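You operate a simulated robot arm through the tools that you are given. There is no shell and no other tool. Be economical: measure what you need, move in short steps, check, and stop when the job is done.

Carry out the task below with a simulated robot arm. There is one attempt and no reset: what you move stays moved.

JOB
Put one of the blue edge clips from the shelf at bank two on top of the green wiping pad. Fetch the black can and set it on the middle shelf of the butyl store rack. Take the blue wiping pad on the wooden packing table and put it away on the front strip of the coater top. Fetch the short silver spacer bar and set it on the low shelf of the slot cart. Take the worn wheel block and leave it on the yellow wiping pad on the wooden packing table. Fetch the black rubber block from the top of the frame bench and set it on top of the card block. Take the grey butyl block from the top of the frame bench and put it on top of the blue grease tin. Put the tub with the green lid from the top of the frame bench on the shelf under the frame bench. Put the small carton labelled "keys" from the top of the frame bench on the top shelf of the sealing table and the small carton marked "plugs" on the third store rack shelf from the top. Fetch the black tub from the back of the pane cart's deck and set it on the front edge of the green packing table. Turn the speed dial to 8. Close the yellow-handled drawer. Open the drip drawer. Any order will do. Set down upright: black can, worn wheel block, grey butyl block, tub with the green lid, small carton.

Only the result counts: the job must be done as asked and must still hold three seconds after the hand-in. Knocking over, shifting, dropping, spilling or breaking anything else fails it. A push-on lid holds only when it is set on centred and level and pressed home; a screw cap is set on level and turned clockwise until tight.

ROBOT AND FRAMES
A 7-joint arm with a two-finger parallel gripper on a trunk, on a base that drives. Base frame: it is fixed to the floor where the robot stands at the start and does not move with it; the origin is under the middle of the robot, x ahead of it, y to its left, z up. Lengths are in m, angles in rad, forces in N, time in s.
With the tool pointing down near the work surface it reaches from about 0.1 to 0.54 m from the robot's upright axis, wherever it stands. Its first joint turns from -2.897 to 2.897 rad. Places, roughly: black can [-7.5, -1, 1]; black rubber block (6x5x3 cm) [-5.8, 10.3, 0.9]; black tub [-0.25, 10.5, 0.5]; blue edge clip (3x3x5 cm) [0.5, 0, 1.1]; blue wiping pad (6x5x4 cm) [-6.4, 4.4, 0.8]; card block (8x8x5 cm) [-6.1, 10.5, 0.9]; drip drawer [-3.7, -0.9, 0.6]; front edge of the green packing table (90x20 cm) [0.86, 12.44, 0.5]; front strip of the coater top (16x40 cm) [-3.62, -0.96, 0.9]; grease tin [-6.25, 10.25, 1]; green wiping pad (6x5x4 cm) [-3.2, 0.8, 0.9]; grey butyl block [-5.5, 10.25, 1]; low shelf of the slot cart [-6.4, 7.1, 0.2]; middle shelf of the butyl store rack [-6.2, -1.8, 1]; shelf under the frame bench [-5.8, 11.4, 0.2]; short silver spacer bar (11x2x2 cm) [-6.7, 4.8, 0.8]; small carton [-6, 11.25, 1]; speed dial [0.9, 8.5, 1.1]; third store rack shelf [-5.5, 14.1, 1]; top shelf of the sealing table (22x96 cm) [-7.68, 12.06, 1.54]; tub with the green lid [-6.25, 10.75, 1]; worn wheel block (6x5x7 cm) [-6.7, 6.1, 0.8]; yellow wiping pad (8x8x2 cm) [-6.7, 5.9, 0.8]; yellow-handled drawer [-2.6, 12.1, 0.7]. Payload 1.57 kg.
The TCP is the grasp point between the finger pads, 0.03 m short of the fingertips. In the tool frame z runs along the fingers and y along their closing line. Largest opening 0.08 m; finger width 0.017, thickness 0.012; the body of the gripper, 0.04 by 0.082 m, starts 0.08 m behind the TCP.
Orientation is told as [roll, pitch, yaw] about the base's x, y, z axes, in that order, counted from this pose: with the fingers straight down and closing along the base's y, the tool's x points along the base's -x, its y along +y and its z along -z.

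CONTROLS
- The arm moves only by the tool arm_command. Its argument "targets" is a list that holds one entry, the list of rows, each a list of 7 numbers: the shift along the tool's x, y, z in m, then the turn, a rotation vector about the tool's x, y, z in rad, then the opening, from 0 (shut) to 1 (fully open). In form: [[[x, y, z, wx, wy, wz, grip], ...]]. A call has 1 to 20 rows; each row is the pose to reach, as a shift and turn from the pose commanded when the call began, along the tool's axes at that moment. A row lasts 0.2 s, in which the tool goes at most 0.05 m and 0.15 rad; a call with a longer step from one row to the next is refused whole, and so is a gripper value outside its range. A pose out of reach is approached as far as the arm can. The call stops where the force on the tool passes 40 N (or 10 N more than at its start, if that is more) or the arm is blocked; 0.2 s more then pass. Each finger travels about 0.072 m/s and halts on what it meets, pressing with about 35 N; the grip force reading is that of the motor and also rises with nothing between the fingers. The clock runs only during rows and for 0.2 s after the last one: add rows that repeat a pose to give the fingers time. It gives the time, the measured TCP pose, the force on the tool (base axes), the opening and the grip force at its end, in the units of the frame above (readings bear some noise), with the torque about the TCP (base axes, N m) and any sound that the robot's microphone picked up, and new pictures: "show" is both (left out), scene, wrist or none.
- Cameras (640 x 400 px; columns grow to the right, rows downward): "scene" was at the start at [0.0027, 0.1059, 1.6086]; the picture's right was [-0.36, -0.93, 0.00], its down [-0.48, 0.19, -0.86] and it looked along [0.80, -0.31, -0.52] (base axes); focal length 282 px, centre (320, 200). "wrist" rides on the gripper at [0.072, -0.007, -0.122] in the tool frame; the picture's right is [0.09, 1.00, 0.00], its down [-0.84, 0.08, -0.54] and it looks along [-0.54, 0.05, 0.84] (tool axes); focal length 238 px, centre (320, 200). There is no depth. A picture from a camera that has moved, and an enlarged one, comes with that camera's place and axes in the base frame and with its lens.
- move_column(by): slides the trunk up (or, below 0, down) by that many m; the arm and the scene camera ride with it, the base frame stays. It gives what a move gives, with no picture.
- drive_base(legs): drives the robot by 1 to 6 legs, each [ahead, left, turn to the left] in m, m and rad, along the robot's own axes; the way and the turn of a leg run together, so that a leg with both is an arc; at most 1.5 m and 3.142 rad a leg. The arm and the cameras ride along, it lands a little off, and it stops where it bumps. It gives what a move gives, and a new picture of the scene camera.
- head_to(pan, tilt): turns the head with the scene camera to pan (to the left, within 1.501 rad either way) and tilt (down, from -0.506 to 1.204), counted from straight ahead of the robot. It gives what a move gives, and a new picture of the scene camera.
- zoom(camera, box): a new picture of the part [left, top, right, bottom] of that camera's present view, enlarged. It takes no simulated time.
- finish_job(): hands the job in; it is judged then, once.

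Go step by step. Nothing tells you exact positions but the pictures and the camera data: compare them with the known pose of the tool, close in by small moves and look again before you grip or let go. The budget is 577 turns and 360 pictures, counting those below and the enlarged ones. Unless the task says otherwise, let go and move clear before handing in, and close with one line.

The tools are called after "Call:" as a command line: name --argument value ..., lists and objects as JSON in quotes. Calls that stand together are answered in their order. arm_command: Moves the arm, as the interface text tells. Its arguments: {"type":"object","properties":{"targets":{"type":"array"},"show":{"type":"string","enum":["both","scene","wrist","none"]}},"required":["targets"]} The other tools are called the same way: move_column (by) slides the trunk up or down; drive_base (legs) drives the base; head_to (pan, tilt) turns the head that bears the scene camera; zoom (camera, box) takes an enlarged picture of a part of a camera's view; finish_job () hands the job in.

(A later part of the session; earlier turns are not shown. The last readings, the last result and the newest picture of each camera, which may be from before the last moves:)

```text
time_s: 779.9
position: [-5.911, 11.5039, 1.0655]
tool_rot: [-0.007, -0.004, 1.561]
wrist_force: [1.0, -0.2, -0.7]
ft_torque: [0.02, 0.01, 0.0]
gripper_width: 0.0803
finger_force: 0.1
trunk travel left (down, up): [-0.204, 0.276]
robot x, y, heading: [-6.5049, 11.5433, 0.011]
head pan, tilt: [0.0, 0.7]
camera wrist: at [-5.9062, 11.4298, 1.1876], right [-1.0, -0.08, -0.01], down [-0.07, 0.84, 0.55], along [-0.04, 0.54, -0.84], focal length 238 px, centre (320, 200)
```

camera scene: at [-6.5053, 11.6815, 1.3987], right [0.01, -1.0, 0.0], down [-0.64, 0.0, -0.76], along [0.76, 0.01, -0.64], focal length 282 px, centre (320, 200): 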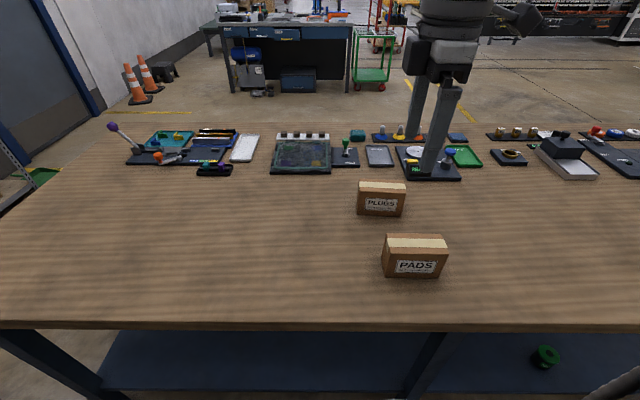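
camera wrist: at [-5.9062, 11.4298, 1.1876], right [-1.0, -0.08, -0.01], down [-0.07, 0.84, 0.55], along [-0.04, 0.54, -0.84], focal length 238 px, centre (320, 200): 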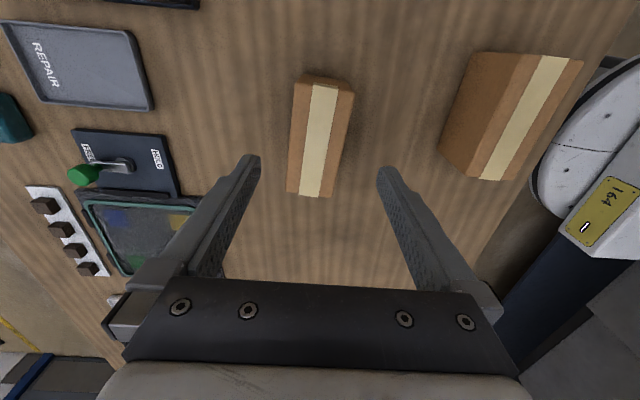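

PLUGS centre is (-5.909, 11.518). Lowering, gripping, lifting.

Call:
arm_command --targets '[[[-0.014, -0.0024, 0.04, 0, 0, 0.05, 1], [-0.014, -0.0024, 0.08, 0, 0, 0.05, 1], [-0.014, -0.0024, 0.12, 0, 0, 0.05, 1], [-0.014, -0.0024, 0.15, 0, 0, 0.05, 1], [-0.014, -0.0024, 0.15, 0, 0, 0.05, 0.7], [-0.014, -0.0024, 0.15, 0, 0, 0.05, 0.4], [-0.014, -0.0024, 0.15, 0, 0, 0.05, 0.3], [-0.014, -0.0024, 0.12, 0, 0, 0.05, 0.3], [-0.014, -0.0024, 0.08, 0, 0, 0.05, 0.3], [-0.014, -0.0024, 0.04, 0, 0, 0.05, 0.3], [-0.014, -0.0024, 0.0, 0, 0, 0.05, 0.3], [-0.014, -0.0024, -0.04, 0, 0, 0.05, 0.3], [-0.014, -0.0024, -0.08, 0, 0, 0.05, 0.3], [-0.014, -0.0024, -0.12, 0, 0, 0.05, 0.3]]]' --show "wrist"

```text
time_s: 782.9
position: [-5.9105, 11.5139, 1.185]
tool_rot: [-0.003, -0.004, 1.509]
wrist_force: [0.3, -0.4, -2.3]
ft_torque: [-0.01, -0.03, -0.04]
gripper_width: 0.0574
finger_force: 34.8
trunk travel left (down, up): [-0.204, 0.276]
robot x, y, heading: [-6.505, 11.5425, 0.012]
head pan, tilt: [0.0, 0.7]
camera wrist: at [-5.9085, 11.4409, 1.3072], right [-1.0, -0.03, 0.0], down [-0.03, 0.84, 0.55], along [-0.01, 0.55, -0.84], focal length 238 px, centre (320, 200)
```

wrist: 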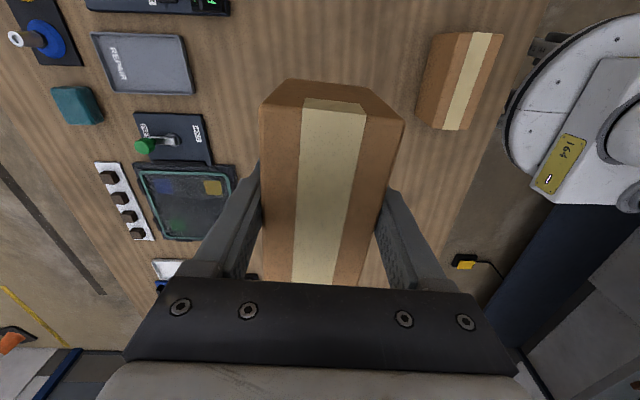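

PLUGS held. Retracting, turning it lengthwise, and moving north to a free spot on the bench edge for regrasping.

Call:
arm_command --targets '[[[0, 0.04, -0.01, 0, 0, 0, 0.3], [0, 0.08, -0.02, 0, 0, 0, 0.3], [0, 0.12, -0.03, 0, 0, 0, 0.3], [0, 0.16, -0.04, 0, 0, 0, 0.3], [0, 0.17, -0.05, 0, 0, 0.13, 0.3], [0, 0.17, -0.05, 0, 0, 0.26, 0.3], [0, 0.17, -0.05, 0, 0, 0.39, 0.3], [0, 0.17, -0.05, 0, 0, 0.52, 0.3], [0, 0.17, -0.05, 0, 0, 0.65, 0.3], [0, 0.17, -0.05, 0, 0, 0.78, 0.3], [0, 0.17, -0.05, 0, 0, 0.91, 0.3], [0, 0.17, -0.05, 0, 0, 1.04, 0.3], [0, 0.17, -0.05, 0, 0, 1.17, 0.3], [0, 0.17, -0.05, 0, 0, 1.3, 0.3], [0, 0.17, -0.05, 0, 0, 1.43, 0.3], [0, 0.17, -0.05, 0, 0, 1.5, 0.3]]]' --show "none"

Call:
drive_base --legs '[[-0.1, 0.45, -0.01]]'

```text
time_s: 786.3
position: [-6.0808, 11.5253, 1.2343]
tool_rot: [0.007, -0.007, 0.009]
wrist_force: [-0.3, 0.4, -2.6]
ft_torque: [-0.02, 0.02, -0.01]
gripper_width: 0.0574
finger_force: 35.3
trunk travel left (down, up): [-0.204, 0.276]
robot x, y, heading: [-6.5102, 11.5422, 0.008]
head pan, tilt: [0.0, 0.7]
```

```text
time_s: 790.2
position: [-6.1791, 11.9673, 1.2355]
tool_rot: [0.005, -0.006, -0.005]
wrist_force: [0.1, 0.4, -2.0]
ft_torque: [-0.02, 0.02, -0.02]
gripper_width: 0.0575
finger_force: 34.5
trunk travel left (down, up): [-0.204, 0.276]
robot x, y, heading: [-6.6051, 11.9913, -0.01]
head pan, tilt: [0.0, 0.7]
camera scene: at [-6.6015, 12.1313, 1.3988], right [-0.01, -1.0, 0.0], down [-0.64, 0.01, -0.76], along [0.76, -0.01, -0.64], focal length 282 px, centre (320, 200)
```

scene: 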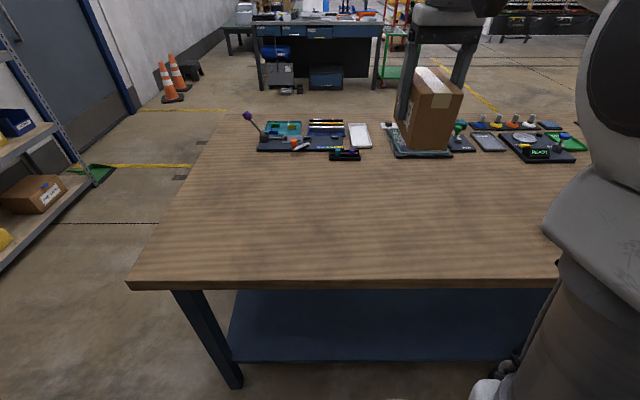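

Call:
arm_command --targets '[[[-0.02, 0, 0.03, 0, 0, 0, 0.3], [-0.03, 0, 0.07, 0, 0, 0, 0.3], [-0.03, 0, 0.115, 0, 0, 0, 0.3], [-0.03, 0, 0.16, 0, 0, 0, 0.3], [-0.03, 0, 0.205, 0, 0, 0, 0.3], [-0.03, 0, 0.25, 0, 0, 0, 0.3], [-0.03, 0, 0.29, 0, 0, 0, 0.3], [-0.03, 0, 0.312, 0, 0, 0, 0.3], [-0.03, 0, 0.317, 0, 0, 0, 0.3], [-0.03, 0, 0.321, 0, 0, 0, 0.3]]]' --show "none"

```text
time_s: 792.4
position: [-6.1485, 11.9683, 0.9148]
tool_rot: [0.004, -0.009, -0.006]
wrist_force: [-1.2, 0.2, 9.5]
ft_torque: [-0.31, 0.72, -0.04]
gripper_width: 0.0575
finger_force: 34.9
trunk travel left (down, up): [-0.204, 0.276]
robot x, y, heading: [-6.6028, 11.993, -0.009]
head pan, tilt: [0.0, 0.7]
```

Set down. Releasing and setting up the pitched regrasp as before.

Call:
arm_command --targets '[[[0, 0, -0.003, 0, 0, 0, 0.7], [0, 0, -0.003, 0, 0, 0, 1], [0, 0, -0.003, 0, 0, 0, 1], [0, 0, -0.04, 0, 0, 0, 1], [0, 0, -0.08, 0, 0, 0, 1], [0, 0, -0.12, 0, 0, 0, 1], [0, 0, -0.16, 0, 0, 0, 1], [0, 0, -0.2, 0, 0, 0, 1]]]' --show "none"

Call:
drive_base --legs '[[-0.22, -0.025, 0.009]]'

Call:
move_column --by -0.19

Call:
arm_command --targets '[[[0.008, 0, 0, 0, -0.1, 0, 1], [0.016, 0, 0, 0, -0.2, 0, 1], [0.024, 0, 0, 0, -0.3, 0, 1], [0.03, 0, 0, 0, -0.4, 0, 1], [0.03, 0, 0, 0, -0.5, 0, 1], [0.03, 0, 0, 0, -0.6, 0, 1], [0.03, 0, 0.01, 0, -0.7, 0, 1]]]' --show "wrist"

```text
time_s: 794.2
position: [-6.1504, 11.9669, 1.1142]
tool_rot: [0.005, -0.007, -0.005]
wrist_force: [0.0, -0.4, -0.5]
ft_torque: [0.01, -0.01, -0.03]
gripper_width: 0.0799
finger_force: 0.0
trunk travel left (down, up): [-0.204, 0.276]
robot x, y, heading: [-6.6067, 11.9938, -0.013]
head pan, tilt: [0.0, 0.7]
```

```text
time_s: 796.2
position: [-6.3672, 11.947, 1.1153]
tool_rot: [0.005, -0.006, 0.006]
wrist_force: [-0.2, -0.5, 0.5]
ft_torque: [-0.01, 0.01, -0.01]
gripper_width: 0.0799
finger_force: 0.1
trunk travel left (down, up): [-0.204, 0.276]
robot x, y, heading: [-6.8233, 11.9671, -0.0]
head pan, tilt: [0.0, 0.7]
camera scene: at [-6.8201, 12.1066, 1.3988], right [0.0, -1.0, 0.0], down [-0.64, 0.0, -0.76], along [0.76, 0.0, -0.64], focal length 282 px, centre (320, 200)
```

scene: 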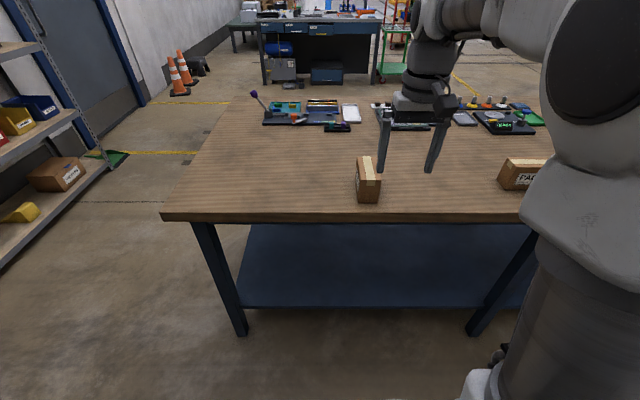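

```text
time_s: 798.3
position: [-6.3688, 11.9477, 0.9251]
tool_rot: [0.005, -0.006, 0.005]
wrist_force: [-0.3, 0.2, -0.6]
ft_torque: [0.02, 0.0, 0.0]
gripper_width: 0.0799
finger_force: 0.1
trunk travel left (down, up): [-0.014, 0.466]
robot x, y, heading: [-6.8247, 11.9666, -0.002]
head pan, tilt: [0.0, 0.7]
```

```text
time_s: 799.9
position: [-6.3977, 11.9467, 0.9156]
tool_rot: [0.005, -0.708, 0.003]
wrist_force: [-0.3, 0.0, 0.3]
ft_torque: [-0.02, -0.02, 0.0]
gripper_width: 0.0799
finger_force: 0.0
trunk travel left (down, up): [-0.014, 0.466]
robot x, y, heading: [-6.8253, 11.9687, 0.004]
head pan, tilt: [0.0, 0.7]
camera wrist: at [-6.5311, 11.94, 0.9618], right [-0.07, 1.0, -0.06], down [0.28, 0.07, 0.96], along [0.96, 0.06, -0.29], focal length 238 px, centre (320, 200)
```

wrist: 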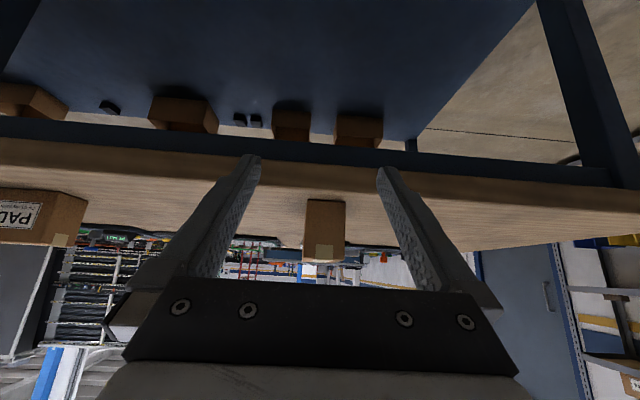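

Call:
arm_command --targets '[[[0.003, 0.021, 0.004, 0, 0, 0, 1]]]' --show "none"

Call:
drive_base --legs '[[0.12, 0, 0]]'

Call:
arm_command --targets '[[[0, 0, 0, 0, 0, 0, 1]]]' --show "wrist"

```text
time_s: 800.3
position: [-6.3986, 11.9686, 0.9102]
tool_rot: [0.004, -0.709, 0.001]
wrist_force: [0.8, 0.2, 0.2]
ft_torque: [-0.01, 0.0, 0.03]
gripper_width: 0.08
finger_force: 0.1
trunk travel left (down, up): [-0.014, 0.466]
robot x, y, heading: [-6.8234, 11.9683, -0.001]
head pan, tilt: [0.0, 0.7]
```

```text
time_s: 801.8
position: [-6.2772, 11.9701, 0.9107]
tool_rot: [0.006, -0.708, 0.002]
wrist_force: [0.8, 0.7, 0.0]
ft_torque: [-0.02, 0.0, -0.03]
gripper_width: 0.0801
finger_force: 0.1
trunk travel left (down, up): [-0.014, 0.466]
robot x, y, heading: [-6.7079, 11.9711, -0.0]
head pan, tilt: [0.0, 0.7]
camera scene: at [-6.7002, 12.1069, 1.2088], right [0.0, -1.0, 0.0], down [-0.64, 0.0, -0.76], along [0.76, 0.0, -0.64], focal length 282 px, centre (320, 200)
```

scene: 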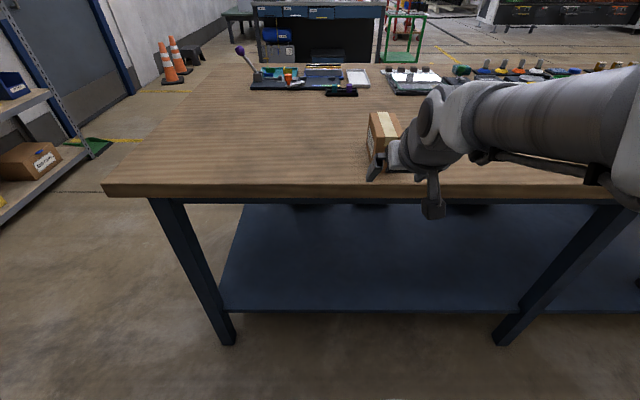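

```text
time_s: 802.2
position: [-6.2766, 11.9693, 0.9113]
tool_rot: [0.005, -0.706, 0.004]
wrist_force: [-0.7, 0.1, 0.4]
ft_torque: [-0.02, 0.0, -0.02]
gripper_width: 0.0798
finger_force: 0.0
trunk travel left (down, up): [-0.014, 0.466]
robot x, y, heading: [-6.7079, 11.9682, 0.001]
head pan, tilt: [0.0, 0.7]
camera wrist: at [-6.4105, 11.9617, 0.9578], right [-0.08, 1.0, -0.06], down [0.28, 0.07, 0.96], along [0.96, 0.06, -0.29], focal length 238 px, centre (320, 200)
```

wrist: 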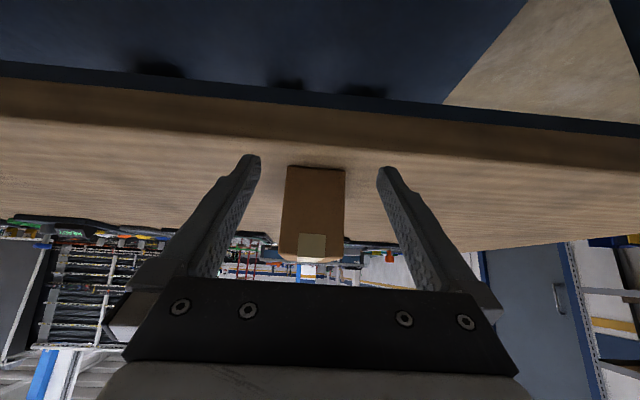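

Aligned. Driving the last bit, gripping, and lifting with the trunk.

Call:
drive_base --legs '[[0.106, 0, 0]]'

Call:
arm_command --targets '[[[0, 0, 0, 0, 0, 0, 0.8], [0, 0, 0, 0, 0, 0, 0.5], [0, 0, 0, 0, 0, 0, 0.4], [0, 0, 0, 0, 0, 0, 0.4]]]' --show "wrist"

Call:
move_column --by 0.3

```text
time_s: 803.5
position: [-6.1725, 11.9699, 0.9113]
tool_rot: [0.007, -0.707, 0.003]
wrist_force: [0.5, -0.9, 0.2]
ft_torque: [-0.01, 0.0, -0.02]
gripper_width: 0.0801
finger_force: 0.0
trunk travel left (down, up): [-0.014, 0.466]
robot x, y, heading: [-6.6023, 11.9677, 0.001]
head pan, tilt: [0.0, 0.7]
camera scene: at [-6.5958, 12.1071, 1.2088], right [0.0, -1.0, 0.0], down [-0.64, 0.0, -0.76], along [0.76, 0.0, -0.64], focal length 282 px, centre (320, 200)
```

scene: 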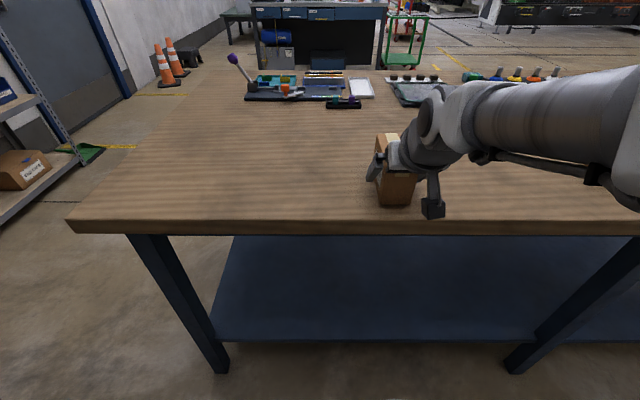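

```text
time_s: 804.5
position: [-6.1722, 11.9707, 0.9117]
tool_rot: [0.005, -0.708, 0.0]
wrist_force: [1.0, -0.7, 1.5]
ft_torque: [-0.14, -0.16, -0.01]
gripper_width: 0.0578
finger_force: 34.3
trunk travel left (down, up): [-0.014, 0.466]
robot x, y, heading: [-6.6003, 11.9707, -0.004]
head pan, tilt: [0.0, 0.7]
camera wrist: at [-6.3061, 11.9618, 0.9579], right [-0.08, 1.0, -0.06], down [0.28, 0.07, 0.96], along [0.96, 0.06, -0.29], focal length 238 px, centre (320, 200)
```

wrist: 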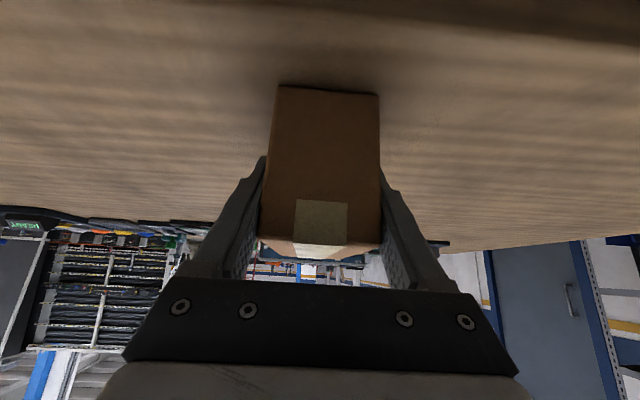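

```text
time_s: 807.5
position: [-6.1728, 11.9705, 1.2099]
tool_rot: [0.006, -0.706, 0.0]
wrist_force: [-0.1, -0.2, -1.6]
ft_torque: [-0.03, 0.05, 0.0]
gripper_width: 0.058
finger_force: 34.8
trunk travel left (down, up): [-0.314, 0.166]
robot x, y, heading: [-6.5986, 11.9669, -0.0]
head pan, tilt: [0.0, 0.7]
```

Held. Moving north around the bench end and turning to face the store rack.

Call:
drive_base --legs '[[-0.2, 0, 0], [0, 0.95, 0], [0.3, 0, 0], [0, 0, 1.57]]'

Call:
head_to --pan -0.2 --tilt 0.35

```text
time_s: 813.5
position: [-6.3636, 12.4941, 1.2099]
tool_rot: [0.004, -0.706, -0.016]
wrist_force: [0.5, 0.1, -2.5]
ft_torque: [-0.02, 0.1, 0.0]
gripper_width: 0.058
finger_force: 35.0
trunk travel left (down, up): [-0.314, 0.166]
robot x, y, heading: [-6.791, 12.504, -0.017]
head pan, tilt: [0.0, 0.7]
stopped in leg 2: the robot was blocked; the commanded pose is now the measured one
camera scene: at [-6.7831, 12.6387, 1.5088], right [-0.02, -1.0, 0.0], down [-0.64, 0.01, -0.76], along [0.76, -0.01, -0.64], focal length 282 px, centre (320, 200)
```

scene: 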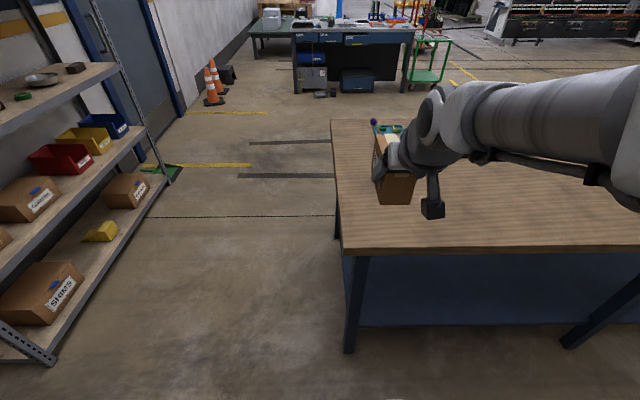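

```text
time_s: 814.3
position: [-6.3657, 12.4948, 1.2096]
tool_rot: [0.006, -0.706, -0.015]
wrist_force: [0.3, -0.3, -2.8]
ft_torque: [-0.03, 0.05, 0.0]
gripper_width: 0.0575
finger_force: 35.3
trunk travel left (down, up): [-0.314, 0.166]
robot x, y, heading: [-6.7925, 12.5009, -0.018]
head pan, tilt: [-0.201, 0.351]
camera scene: at [-6.7792, 12.6206, 1.5401], right [-0.21, -0.98, 0.0], down [-0.34, 0.07, -0.94], along [0.92, -0.2, -0.34], focal length 282 px, centre (320, 200)
```

scene: 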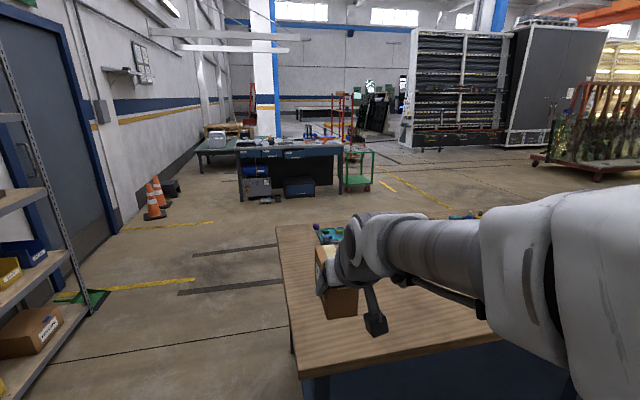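

A foot pedal near (-7.03, 12.86) blocks. Shifting east a bit and continuing north.

Call:
drive_base --legs '[[0.21, -0.03, 0.018], [0, 0.35, 0], [0.25, 0.2, 0], [0, 0, 1.57]]'

Call:
head_to --pan 0.0 --tilt 0.35

```text
time_s: 826.1
position: [-6.3361, 13.4473, 1.2112]
tool_rot: [0.004, -0.707, 1.577]
wrist_force: [0.2, -0.6, -2.3]
ft_torque: [-0.06, -0.02, 0.04]
gripper_width: 0.0578
finger_force: 35.2
trunk travel left (down, up): [-0.314, 0.166]
robot x, y, heading: [-6.3343, 13.0218, 1.567]
head pan, tilt: [-0.201, 0.351]
camera scene: at [-6.4559, 13.0308, 1.5401], right [0.98, -0.2, 0.0], down [-0.07, -0.34, -0.94], along [0.18, 0.92, -0.34], focal length 282 px, centre (320, 200)
```

scene: 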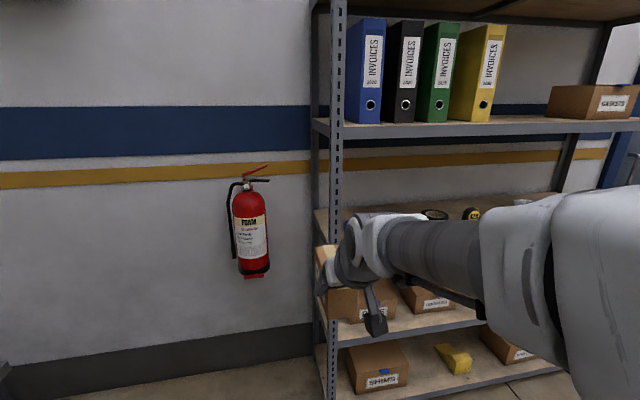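

```text
time_s: 826.8
position: [-6.3362, 13.4469, 1.2112]
tool_rot: [0.004, -0.707, 1.575]
wrist_force: [0.2, 1.1, -2.2]
ft_torque: [-0.1, -0.01, -0.03]
gripper_width: 0.0575
finger_force: 35.0
trunk travel left (down, up): [-0.314, 0.166]
robot x, y, heading: [-6.3341, 13.0224, 1.574]
head pan, tilt: [0.0, 0.351]
camera scene: at [-6.4744, 13.0326, 1.5401], right [1.0, 0.0, 0.0], down [0.0, -0.34, -0.94], along [0.0, 0.94, -0.34], focal length 282 px, centre (320, 200)
```

scene: 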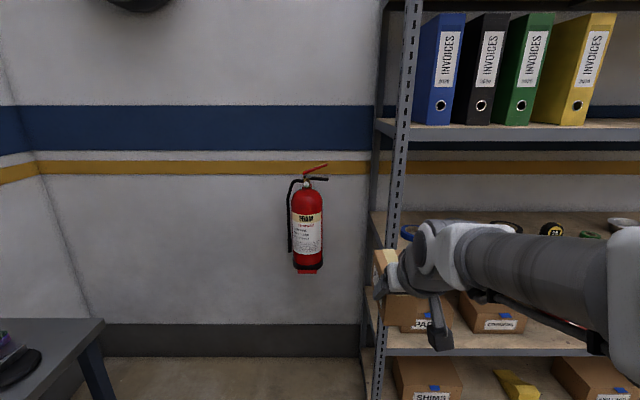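

Call:
drive_base --legs '[[0, -0.45, 0]]'

Call:
head_to --pan 0.35 --tilt 0.35

```text
time_s: 830.7
position: [-5.8842, 13.4494, 1.2094]
tool_rot: [0.004, -0.706, 1.574]
wrist_force: [0.2, 1.0, -2.3]
ft_torque: [-0.06, 0.0, 0.01]
gripper_width: 0.0577
finger_force: 35.1
trunk travel left (down, up): [-0.314, 0.166]
robot x, y, heading: [-5.8804, 13.0247, 1.574]
head pan, tilt: [0.0, 0.351]
camera scene: at [-6.0239, 13.0343, 1.5401], right [1.0, 0.0, 0.0], down [0.0, -0.34, -0.94], along [0.0, 0.94, -0.34], focal length 282 px, centre (320, 200)
```

scene: 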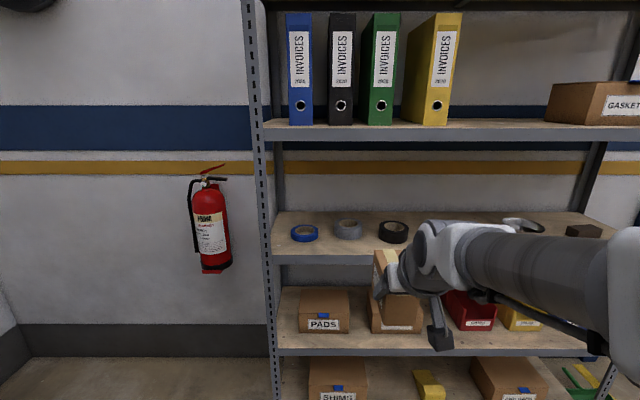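

```text
time_s: 831.5
position: [-5.8848, 13.4497, 1.2098]
tool_rot: [0.005, -0.706, 1.573]
wrist_force: [0.0, -0.2, -2.3]
ft_torque: [-0.09, -0.04, 0.01]
gripper_width: 0.0577
finger_force: 35.1
trunk travel left (down, up): [-0.314, 0.166]
robot x, y, heading: [-5.8833, 13.0229, 1.573]
head pan, tilt: [0.351, 0.351]
camera scene: at [-6.0558, 13.0286, 1.5401], right [0.94, 0.35, 0.0], down [0.12, -0.32, -0.94], along [-0.32, 0.88, -0.34], focal length 282 px, centre (320, 200)
```

scene: 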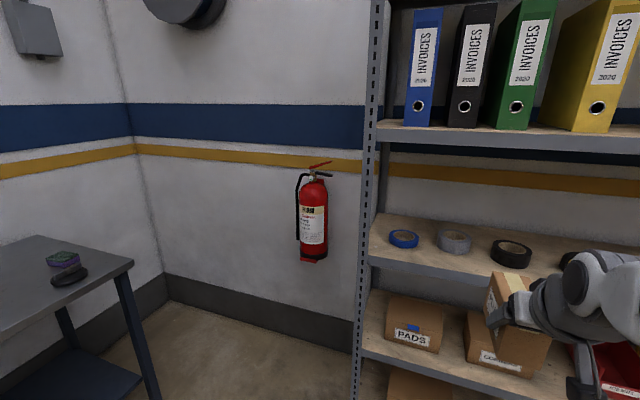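

Third shelf front is at about y = 13.94, z ≈ 1.02, with tape rolls on it. I'll view its right half from further right.

Call:
drive_base --legs '[[0, -0.6, 0]]'

Call:
head_to --pan 0.2 --tilt 0.35

Call:
zoom --camera "scene" --box '[60, 150, 460, 300]'

```text
time_s: 836.5
position: [-5.2892, 13.4508, 1.2106]
tool_rot: [0.005, -0.707, 1.574]
wrist_force: [-0.2, 0.5, -2.2]
ft_torque: [-0.03, -0.01, 0.02]
gripper_width: 0.0577
finger_force: 34.7
trunk travel left (down, up): [-0.314, 0.166]
robot x, y, heading: [-5.2873, 13.0243, 1.577]
head pan, tilt: [0.351, 0.351]
camera scene: at [-5.4604, 13.0299, 1.5401], right [0.94, 0.35, 0.0], down [0.12, -0.32, -0.94], along [-0.32, 0.88, -0.34], focal length 282 px, centre (320, 200)
```

scene: 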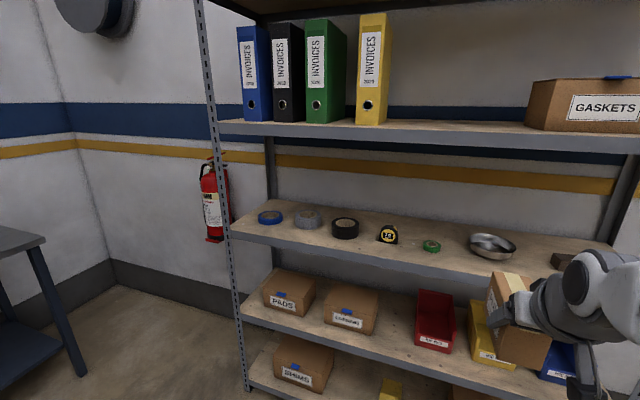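

```text
time_s: 837.2
position: [-5.2885, 13.4496, 1.2099]
tool_rot: [0.004, -0.704, 1.573]
wrist_force: [-0.8, -0.2, -1.2]
ft_torque: [-0.08, 0.0, 0.01]
gripper_width: 0.0577
finger_force: 34.6
trunk travel left (down, up): [-0.314, 0.166]
robot x, y, heading: [-5.2858, 13.0229, 1.577]
head pan, tilt: [0.201, 0.351]
camera scene: at [-5.447, 13.0338, 1.5401], right [0.98, 0.2, 0.0], down [0.07, -0.34, -0.94], along [-0.19, 0.92, -0.34], focal length 282 px, centre (320, 200)
```

scene: 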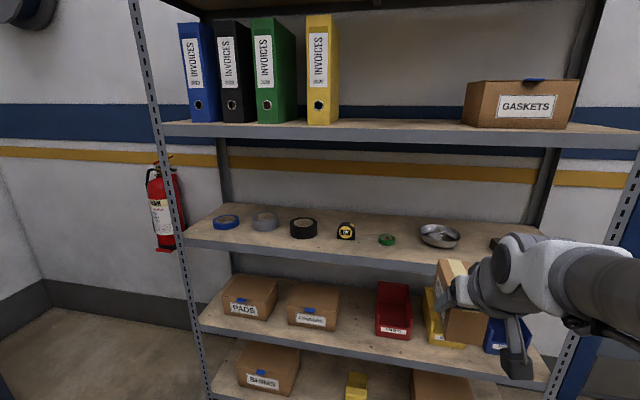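

```text
1.60 times, centred on (260, 225) of scene
camera zoom: at [-5.447, 13.0338, 1.5401], right [0.98, 0.2, 0.0], down [0.07, -0.34, -0.94], along [-0.19, 0.92, -0.34], focal length 451 px, centre (416, 160)
```

zoom: 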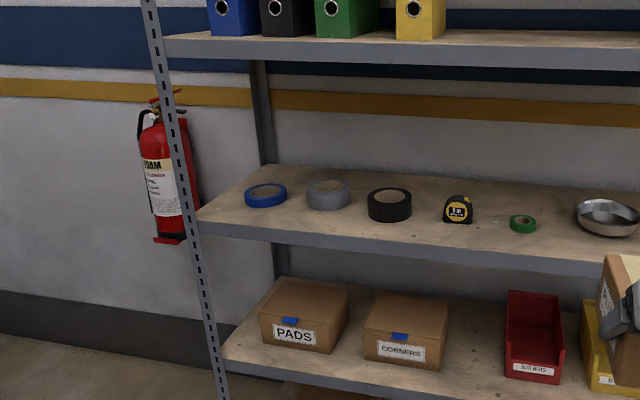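

The gap between the tape measure (x ≈ -5.555) and the green tape (-5.39) suits: I'll aim for x = -5.475, y ≈ 14.02. Lowering the trunk and lining up.

Call:
move_column --by -0.1

Call:
drive_base --legs '[[0, 0.187, -0.006], [0.33, 0, 0]]'

Call:
arm_command --targets '[[[0, 0, 0, 0, 0, 0, 0.4]]]' --show "wrist"

```text
time_s: 838.5
position: [-5.2888, 13.4494, 1.1107]
tool_rot: [0.005, -0.708, 1.572]
wrist_force: [-0.7, 0.6, -0.8]
ft_torque: [-0.1, 0.0, 0.01]
gripper_width: 0.058
finger_force: 35.5
trunk travel left (down, up): [-0.214, 0.266]
robot x, y, heading: [-5.2823, 13.0215, 1.573]
head pan, tilt: [0.201, 0.351]
```

```text
time_s: 842.8
position: [-5.4679, 13.7813, 1.111]
tool_rot: [0.005, -0.707, 1.563]
wrist_force: [-0.2, -0.2, -1.7]
ft_torque: [-0.08, 0.01, 0.02]
gripper_width: 0.0578
finger_force: 34.9
trunk travel left (down, up): [-0.214, 0.266]
robot x, y, heading: [-5.471, 13.3568, 1.563]
head pan, tilt: [0.201, 0.351]
camera scene: at [-5.6285, 13.3658, 1.4401], right [0.98, 0.19, 0.0], down [0.07, -0.34, -0.94], along [-0.18, 0.92, -0.34], focal length 282 px, centre (320, 200)
```

scene: 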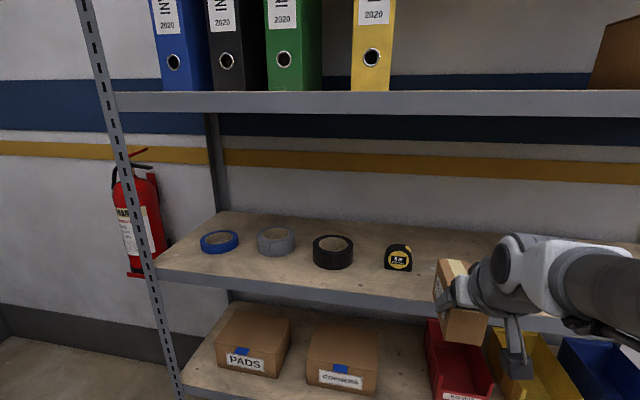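

```text
time_s: 843.2
position: [-5.4672, 13.7804, 1.1092]
tool_rot: [0.005, -0.706, 1.565]
wrist_force: [-0.6, 0.4, -2.6]
ft_torque: [-0.07, 0.01, 0.01]
gripper_width: 0.0577
finger_force: 34.8
trunk travel left (down, up): [-0.214, 0.266]
robot x, y, heading: [-5.4686, 13.3549, 1.565]
head pan, tilt: [0.201, 0.351]
camera wrist: at [-5.4601, 13.6468, 1.1575], right [-1.0, -0.07, -0.06], down [-0.07, 0.29, 0.96], along [-0.05, 0.96, -0.29], focal length 238 px, centre (320, 200)
```

wrist: 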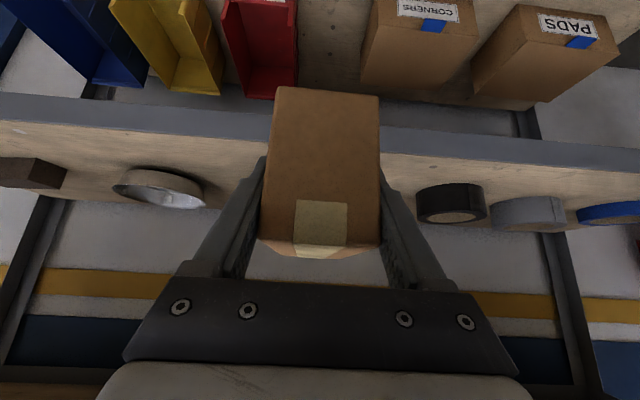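

Call:
arm_command --targets '[[[0, 0.008, 0, 0, 0, 0, 0.4]]]' --show "none"

Call:
drive_base --legs '[[0.21, 0, 0]]'

Call:
arm_command --targets '[[[0, 0, 0, 0, 0, 0, 0.4]]]' --show "wrist"

```text
time_s: 843.6
position: [-5.477, 13.7823, 1.1101]
tool_rot: [0.006, -0.706, 1.566]
wrist_force: [-0.1, -0.3, -2.0]
ft_torque: [-0.07, 0.0, 0.02]
gripper_width: 0.0578
finger_force: 35.3
trunk travel left (down, up): [-0.214, 0.266]
robot x, y, heading: [-5.4675, 13.3551, 1.563]
head pan, tilt: [0.201, 0.351]
```

```text
time_s: 845.6
position: [-5.4734, 13.9924, 1.1123]
tool_rot: [0.005, -0.707, 1.567]
wrist_force: [0.0, 0.1, -1.4]
ft_torque: [-0.06, 0.0, 0.0]
gripper_width: 0.0581
finger_force: 34.9
trunk travel left (down, up): [-0.214, 0.266]
robot x, y, heading: [-5.466, 13.5664, 1.566]
head pan, tilt: [0.201, 0.351]
camera scene: at [-5.6274, 13.5768, 1.4401], right [0.98, 0.19, 0.0], down [0.07, -0.34, -0.94], along [-0.18, 0.92, -0.34], focal length 282 px, centre (320, 200)
```

scene: 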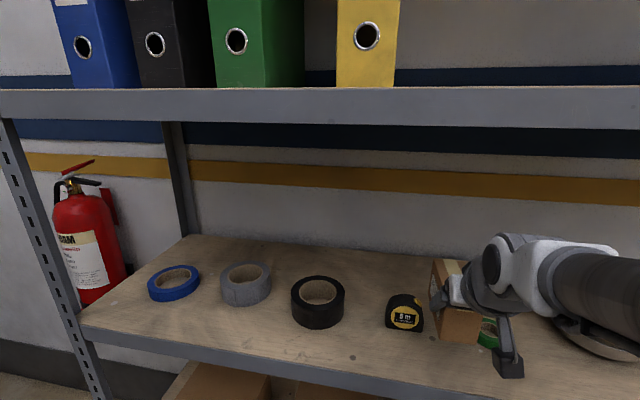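

```text
time_s: 846.0
position: [-5.4749, 13.9922, 1.1103]
tool_rot: [0.004, -0.705, 1.568]
wrist_force: [0.9, -0.2, -1.7]
ft_torque: [-0.06, -0.01, -0.02]
gripper_width: 0.058
finger_force: 34.7
trunk travel left (down, up): [-0.214, 0.266]
robot x, y, heading: [-5.4684, 13.5653, 1.568]
head pan, tilt: [0.201, 0.351]
camera wrist: at [-5.4676, 13.8581, 1.1572], right [-1.0, -0.07, -0.06], down [-0.07, 0.29, 0.96], along [-0.05, 0.96, -0.29], focal length 238 px, centre (320, 200)
```

wrist: 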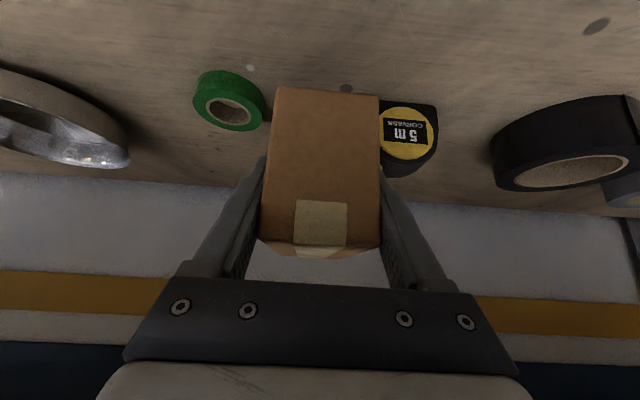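

Good clearance on both sides. Lowering with the trunk.

Call:
move_column --by -0.045

Call:
arm_command --targets '[[[0, 0, 0, 0, 0, 0, 0.4]]]' --show "wrist"

```text
time_s: 846.9
position: [-5.474, 13.9931, 1.0657]
tool_rot: [0.006, -0.706, 1.57]
wrist_force: [0.3, -0.1, -1.7]
ft_torque: [-0.06, 0.0, -0.01]
gripper_width: 0.0578
finger_force: 35.0
trunk travel left (down, up): [-0.169, 0.311]
robot x, y, heading: [-5.464, 13.5656, 1.569]
head pan, tilt: [0.201, 0.351]
```

```text
time_s: 847.3
position: [-5.4745, 13.9924, 1.0653]
tool_rot: [0.006, -0.707, 1.566]
wrist_force: [-0.4, 0.5, -1.8]
ft_torque: [-0.07, 0.0, -0.01]
gripper_width: 0.0577
finger_force: 34.9
trunk travel left (down, up): [-0.169, 0.311]
robot x, y, heading: [-5.4677, 13.5655, 1.565]
head pan, tilt: [0.201, 0.351]
camera wrist: at [-5.4676, 13.8582, 1.1123], right [-1.0, -0.07, -0.06], down [-0.07, 0.29, 0.96], along [-0.05, 0.96, -0.29], focal length 238 px, centre (320, 200)
```

wrist: 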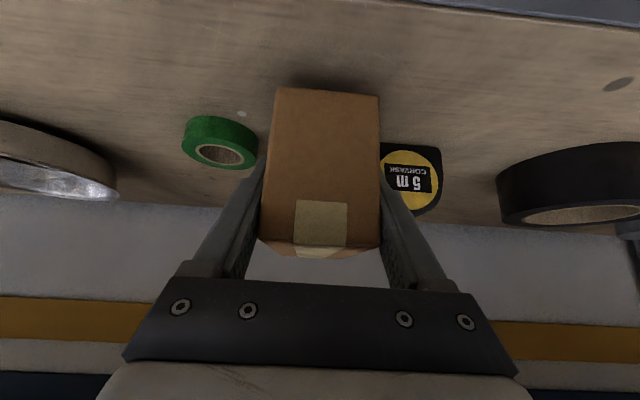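

Call:
move_column --by -0.009

Call:
move_column --by -0.004

```text
time_s: 847.9
position: [-5.4748, 13.9923, 1.0569]
tool_rot: [0.007, -0.706, 1.569]
wrist_force: [-0.6, -0.2, -1.8]
ft_torque: [-0.06, 0.02, -0.01]
gripper_width: 0.0581
finger_force: 35.2
trunk travel left (down, up): [-0.16, 0.32]
robot x, y, heading: [-5.4725, 13.5705, 1.567]
head pan, tilt: [0.201, 0.351]
```

```text
time_s: 848.4
position: [-5.476, 13.9933, 1.0525]
tool_rot: [0.004, -0.708, 1.567]
wrist_force: [-0.4, -0.4, -2.1]
ft_torque: [-0.04, 0.01, 0.04]
gripper_width: 0.0576
finger_force: 35.1
trunk travel left (down, up): [-0.156, 0.324]
robot x, y, heading: [-5.4656, 13.5641, 1.564]
head pan, tilt: [0.201, 0.351]
```

Call:
move_column --by -0.006

Call:
move_column --by -0.005

```text
time_s: 849.0
position: [-5.475, 13.9928, 1.0488]
tool_rot: [0.006, -0.711, 1.568]
wrist_force: [0.0, -1.4, 14.9]
ft_torque: [-0.63, -0.48, -0.06]
gripper_width: 0.0577
finger_force: 35.4
trunk travel left (down, up): [-0.15, 0.33]
robot x, y, heading: [-5.4673, 13.5675, 1.567]
head pan, tilt: [0.201, 0.351]
```

```text
time_s: 849.5
position: [-5.4746, 13.9928, 1.0482]
tool_rot: [0.009, -0.721, 1.566]
wrist_force: [0.3, -5.7, 38.2]
ft_torque: [0.21, -0.03, 0.18]
gripper_width: 0.0573
finger_force: 35.1
trunk travel left (down, up): [-0.145, 0.335]
robot x, y, heading: [-5.4631, 13.5651, 1.561]
head pan, tilt: [0.201, 0.351]
```

Firmly on the shelf. Easing 4 mm up, opening moderately and backing out.

Call:
move_column --by 0.004

Call:
arm_command --targets '[[[0, 0, 0, 0, 0, 0, 0.8], [0, 0, 0, 0, 0, 0, 0.88], [0, 0, 0, 0, 0, 0, 0.88]]]' --show "wrist"

Call:
drive_base --legs '[[-0.3, 0, 0]]'

```text
time_s: 850.0
position: [-5.4745, 13.9925, 1.0467]
tool_rot: [0.005, -0.708, 1.568]
wrist_force: [1.4, 2.2, 20.2]
ft_torque: [0.48, -0.42, 0.08]
gripper_width: 0.0578
finger_force: 35.1
trunk travel left (down, up): [-0.149, 0.331]
robot x, y, heading: [-5.4676, 13.563, 1.563]
head pan, tilt: [0.201, 0.351]
```

```text
time_s: 850.8
position: [-5.4748, 13.9917, 1.0439]
tool_rot: [0.005, -0.706, 1.569]
wrist_force: [0.1, 0.4, -0.8]
ft_torque: [0.02, -0.04, 0.02]
gripper_width: 0.0703
finger_force: 0.1
trunk travel left (down, up): [-0.149, 0.331]
robot x, y, heading: [-5.4653, 13.5678, 1.57]
head pan, tilt: [0.201, 0.351]
camera wrist: at [-5.4676, 13.858, 1.0921], right [-1.0, -0.07, -0.06], down [-0.07, 0.29, 0.96], along [-0.05, 0.96, -0.29], focal length 238 px, centre (320, 200)
```

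wrist: 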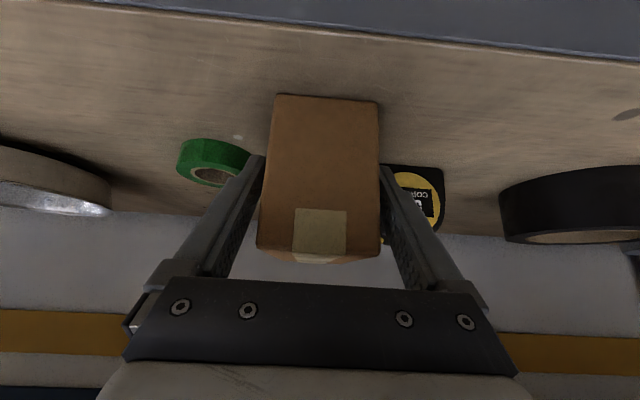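

```text
time_s: 853.4
position: [-5.4754, 13.6857, 1.0445]
tool_rot: [0.005, -0.707, 1.565]
wrist_force: [0.1, 0.6, 0.0]
ft_torque: [0.02, -0.03, -0.01]
gripper_width: 0.0704
finger_force: 0.1
trunk travel left (down, up): [-0.149, 0.331]
robot x, y, heading: [-5.4699, 13.2594, 1.561]
head pan, tilt: [0.201, 0.351]
camera scene: at [-5.6292, 13.2705, 1.3751], right [0.98, 0.19, 0.0], down [0.07, -0.34, -0.94], along [-0.18, 0.92, -0.34], focal length 282 px, centre (320, 200)
```

scene: 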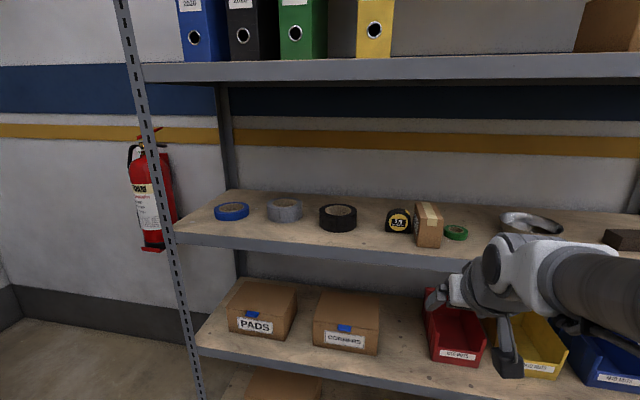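

PLUGS is upright on the third shelf. Next the yellow-handled drawer: levelling the arm and driving east.

Call:
arm_command --targets '[[[0, 0, -0.02, 0, 0.1, 0, 0.5], [0, 0, -0.04, 0, 0.2, 0, 0.3], [0, 0, -0.06, 0, 0.3, 0, 0], [0, 0, -0.08, 0, 0.4, 0, 0], [0, 0, -0.1, 0, 0.5, 0, 0], [0, 0, -0.12, 0, 0.6, 0, 0], [0, 0, -0.14, 0, 0.7, 0, 0]]]' --show "none"

Call:
drive_base --legs '[[-0.1, 0, -1.56], [1.4, 0.0, 0], [0.6, -1.0, 0]]'

Call:
head_to --pan 0.0 --tilt 0.4

```text
time_s: 855.0
position: [-5.4737, 13.5949, 1.1525]
tool_rot: [0.005, -0.003, 1.57]
wrist_force: [-0.6, -0.5, 0.0]
ft_torque: [0.01, -0.02, 0.01]
gripper_width: 0.0
finger_force: 20.8
trunk travel left (down, up): [-0.149, 0.331]
robot x, y, heading: [-5.4703, 13.2595, 1.565]
head pan, tilt: [0.201, 0.351]
```

```text
time_s: 877.1
position: [-3.188, 12.1629, 1.1518]
tool_rot: [0.003, -0.005, -0.002]
wrist_force: [0.0, -0.8, 0.5]
ft_torque: [0.03, -0.01, 0.01]
gripper_width: 0.0001
finger_force: 21.0
trunk travel left (down, up): [-0.149, 0.331]
robot x, y, heading: [-3.5235, 12.1558, -0.003]
head pan, tilt: [0.201, 0.351]
camera scene: at [-3.5127, 12.3156, 1.3751], right [0.19, -0.98, 0.0], down [-0.34, -0.07, -0.94], along [0.92, 0.18, -0.34], focal length 282 px, centre (320, 200)
```

scene: 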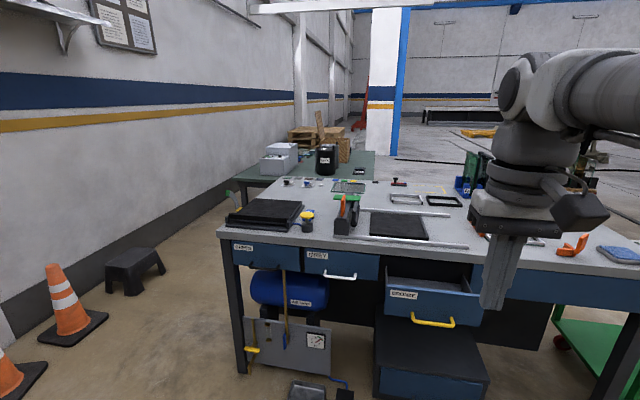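

```text
time_s: 877.8
position: [-3.188, 12.1621, 1.1527]
tool_rot: [0.004, -0.005, -0.004]
wrist_force: [0.1, 0.5, -0.6]
ft_torque: [0.0, -0.03, 0.03]
gripper_width: 0.0
finger_force: 21.2
trunk travel left (down, up): [-0.149, 0.331]
robot x, y, heading: [-3.5221, 12.1564, -0.009]
head pan, tilt: [0.0, 0.4]
camera scene: at [-3.5114, 12.297, 1.3706], right [-0.01, -1.0, 0.0], down [-0.39, 0.0, -0.92], along [0.92, -0.01, -0.39], focal length 282 px, centre (320, 200)
```

scene: 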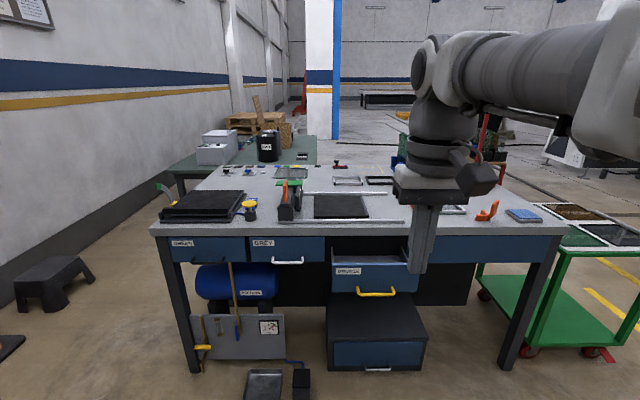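

The yellow-handled drawer is partly open, around (-2.69, 12.08). I'll lower, pitch the closed fingers forward and look at it.

Call:
drive_base --legs '[[0.0, -0.08, 0.005]]'

Call:
move_column --by -0.14

Call:
arm_command --targets '[[[-0.015, 0, 0.02, 0, -0.1, 0, 0], [-0.03, 0, 0.04, 0, -0.2, 0, 0], [-0.045, 0, 0.06, 0, -0.3, 0, 0], [-0.06, 0, 0.08, 0, -0.4, 0, 0], [-0.075, 0, 0.1, 0, -0.5, 0, 0], [-0.09, 0, 0.12, 0, -0.6, 0, 0], [-0.1, 0, 0.14, 0, -0.7, 0, 0]]]' --show "both"

```text
time_s: 879.1
position: [-3.1896, 12.0859, 1.1525]
tool_rot: [0.003, -0.004, 0.002]
wrist_force: [1.0, -0.1, 0.8]
ft_torque: [0.01, 0.01, 0.05]
gripper_width: 0.0001
finger_force: 21.3
trunk travel left (down, up): [-0.149, 0.331]
robot x, y, heading: [-3.5246, 12.0769, -0.007]
head pan, tilt: [0.0, 0.4]
camera scene: at [-3.5126, 12.2176, 1.3706], right [0.0, -1.0, 0.0], down [-0.39, 0.0, -0.92], along [0.92, 0.0, -0.39], focal length 282 px, centre (320, 200)
```

scene: 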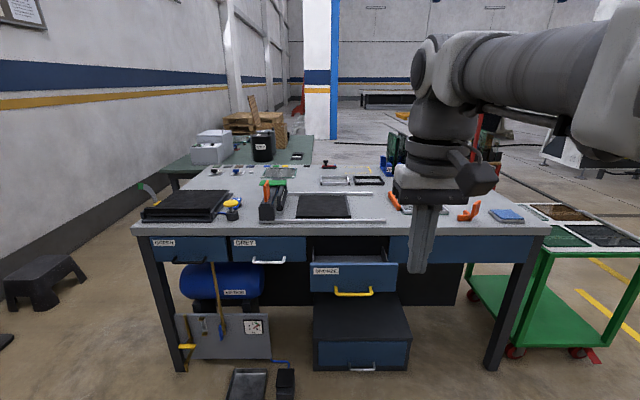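

```text
time_s: 880.8
position: [-3.1888, 12.0838, 1.0136]
tool_rot: [0.002, -0.006, 0.001]
wrist_force: [-0.2, -0.5, -0.3]
ft_torque: [-0.02, 0.01, -0.01]
gripper_width: 0.0001
finger_force: 21.6
trunk travel left (down, up): [-0.009, 0.471]
robot x, y, heading: [-3.5248, 12.074, -0.008]
head pan, tilt: [0.0, 0.4]
```

```text
time_s: 882.4
position: [-3.0892, 12.0848, 0.8725]
tool_rot: [0.006, -0.707, -0.003]
wrist_force: [0.9, -0.2, -0.8]
ft_torque: [0.05, -0.02, -0.03]
gripper_width: 0.0
finger_force: 21.0
trunk travel left (down, up): [-0.009, 0.471]
robot x, y, heading: [-3.526, 12.0767, -0.003]
head pan, tilt: [0.0, 0.4]
camera scene: at [-3.5126, 12.2175, 1.2306], right [0.0, -1.0, 0.0], down [-0.39, 0.0, -0.92], along [0.92, 0.0, -0.39], focal length 282 px, centre (320, 200)
camera wrist: at [-3.222, 12.078, 0.9196], right [-0.07, 1.0, -0.06], down [0.28, 0.07, 0.96], along [0.96, 0.05, -0.29], focal length 238 px, centre (320, 200)
```

scene: 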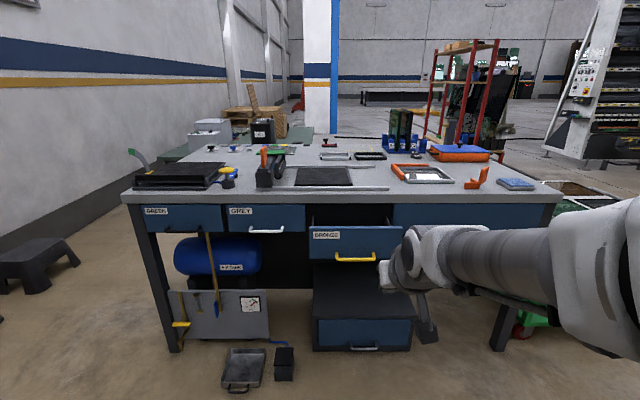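
wrist: 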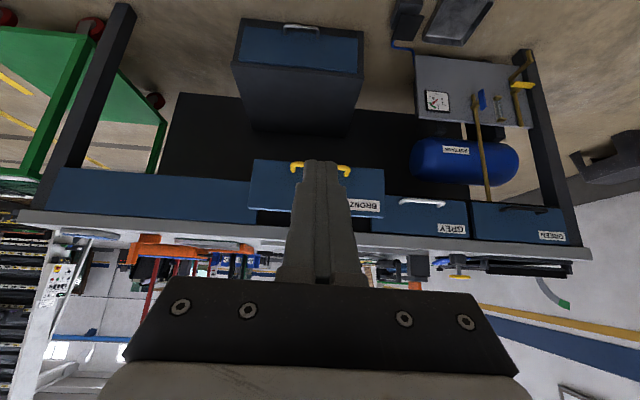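

The drawer is out about 0.21 m; its face is at x ≈ -2.70, z 0.66–0.78. I'll extend the arm, tips at z ≈ 0.74, then push with the base.

Call:
arm_command --targets '[[[-0.01, 0.002, 0.037, 0, 0, 0, 0], [-0.02, 0.005, 0.074, 0, 0, 0, 0], [-0.031, 0.008, 0.111, 0, 0, 0, 0], [-0.041, 0.01, 0.148, 0, 0, 0, 0], [-0.052, 0.01, 0.185, 0, 0, 0, 0]]]' --show "both"

```text
time_s: 883.6
position: [-2.9285, 12.0944, 0.7672]
tool_rot: [0.005, -0.707, -0.001]
wrist_force: [-0.9, -0.1, 0.3]
ft_torque: [0.03, 0.01, 0.0]
gripper_width: 0.0
finger_force: 21.5
trunk travel left (down, up): [-0.009, 0.471]
robot x, y, heading: [-3.5228, 12.0766, -0.002]
head pan, tilt: [0.0, 0.4]
camera scene: at [-3.5128, 12.2175, 1.2306], right [0.0, -1.0, 0.0], down [-0.39, 0.0, -0.92], along [0.92, 0.0, -0.39], focal length 282 px, centre (320, 200)
camera wrist: at [-3.0622, 12.088, 0.8141], right [-0.07, 1.0, -0.06], down [0.28, 0.07, 0.96], along [0.96, 0.05, -0.29], focal length 238 px, centre (320, 200)
```

scene: 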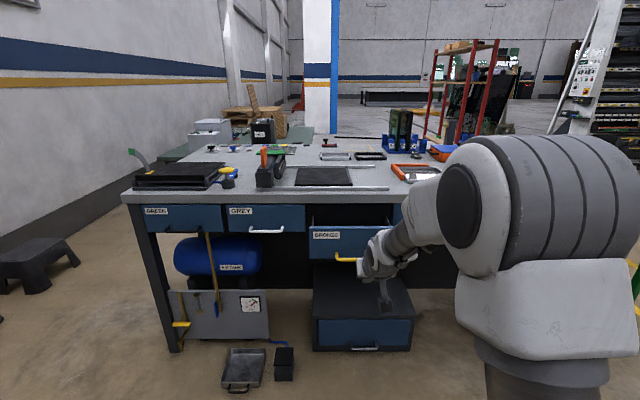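
wrist: 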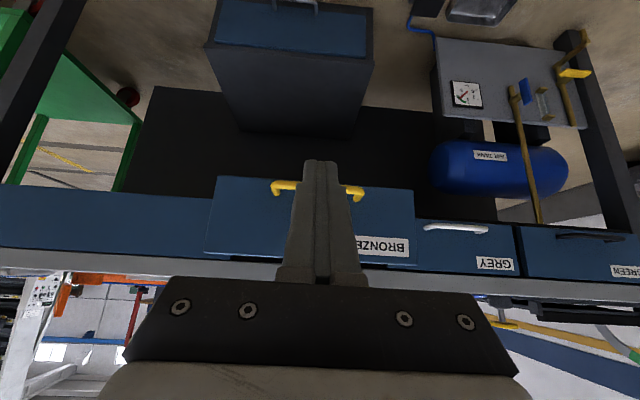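

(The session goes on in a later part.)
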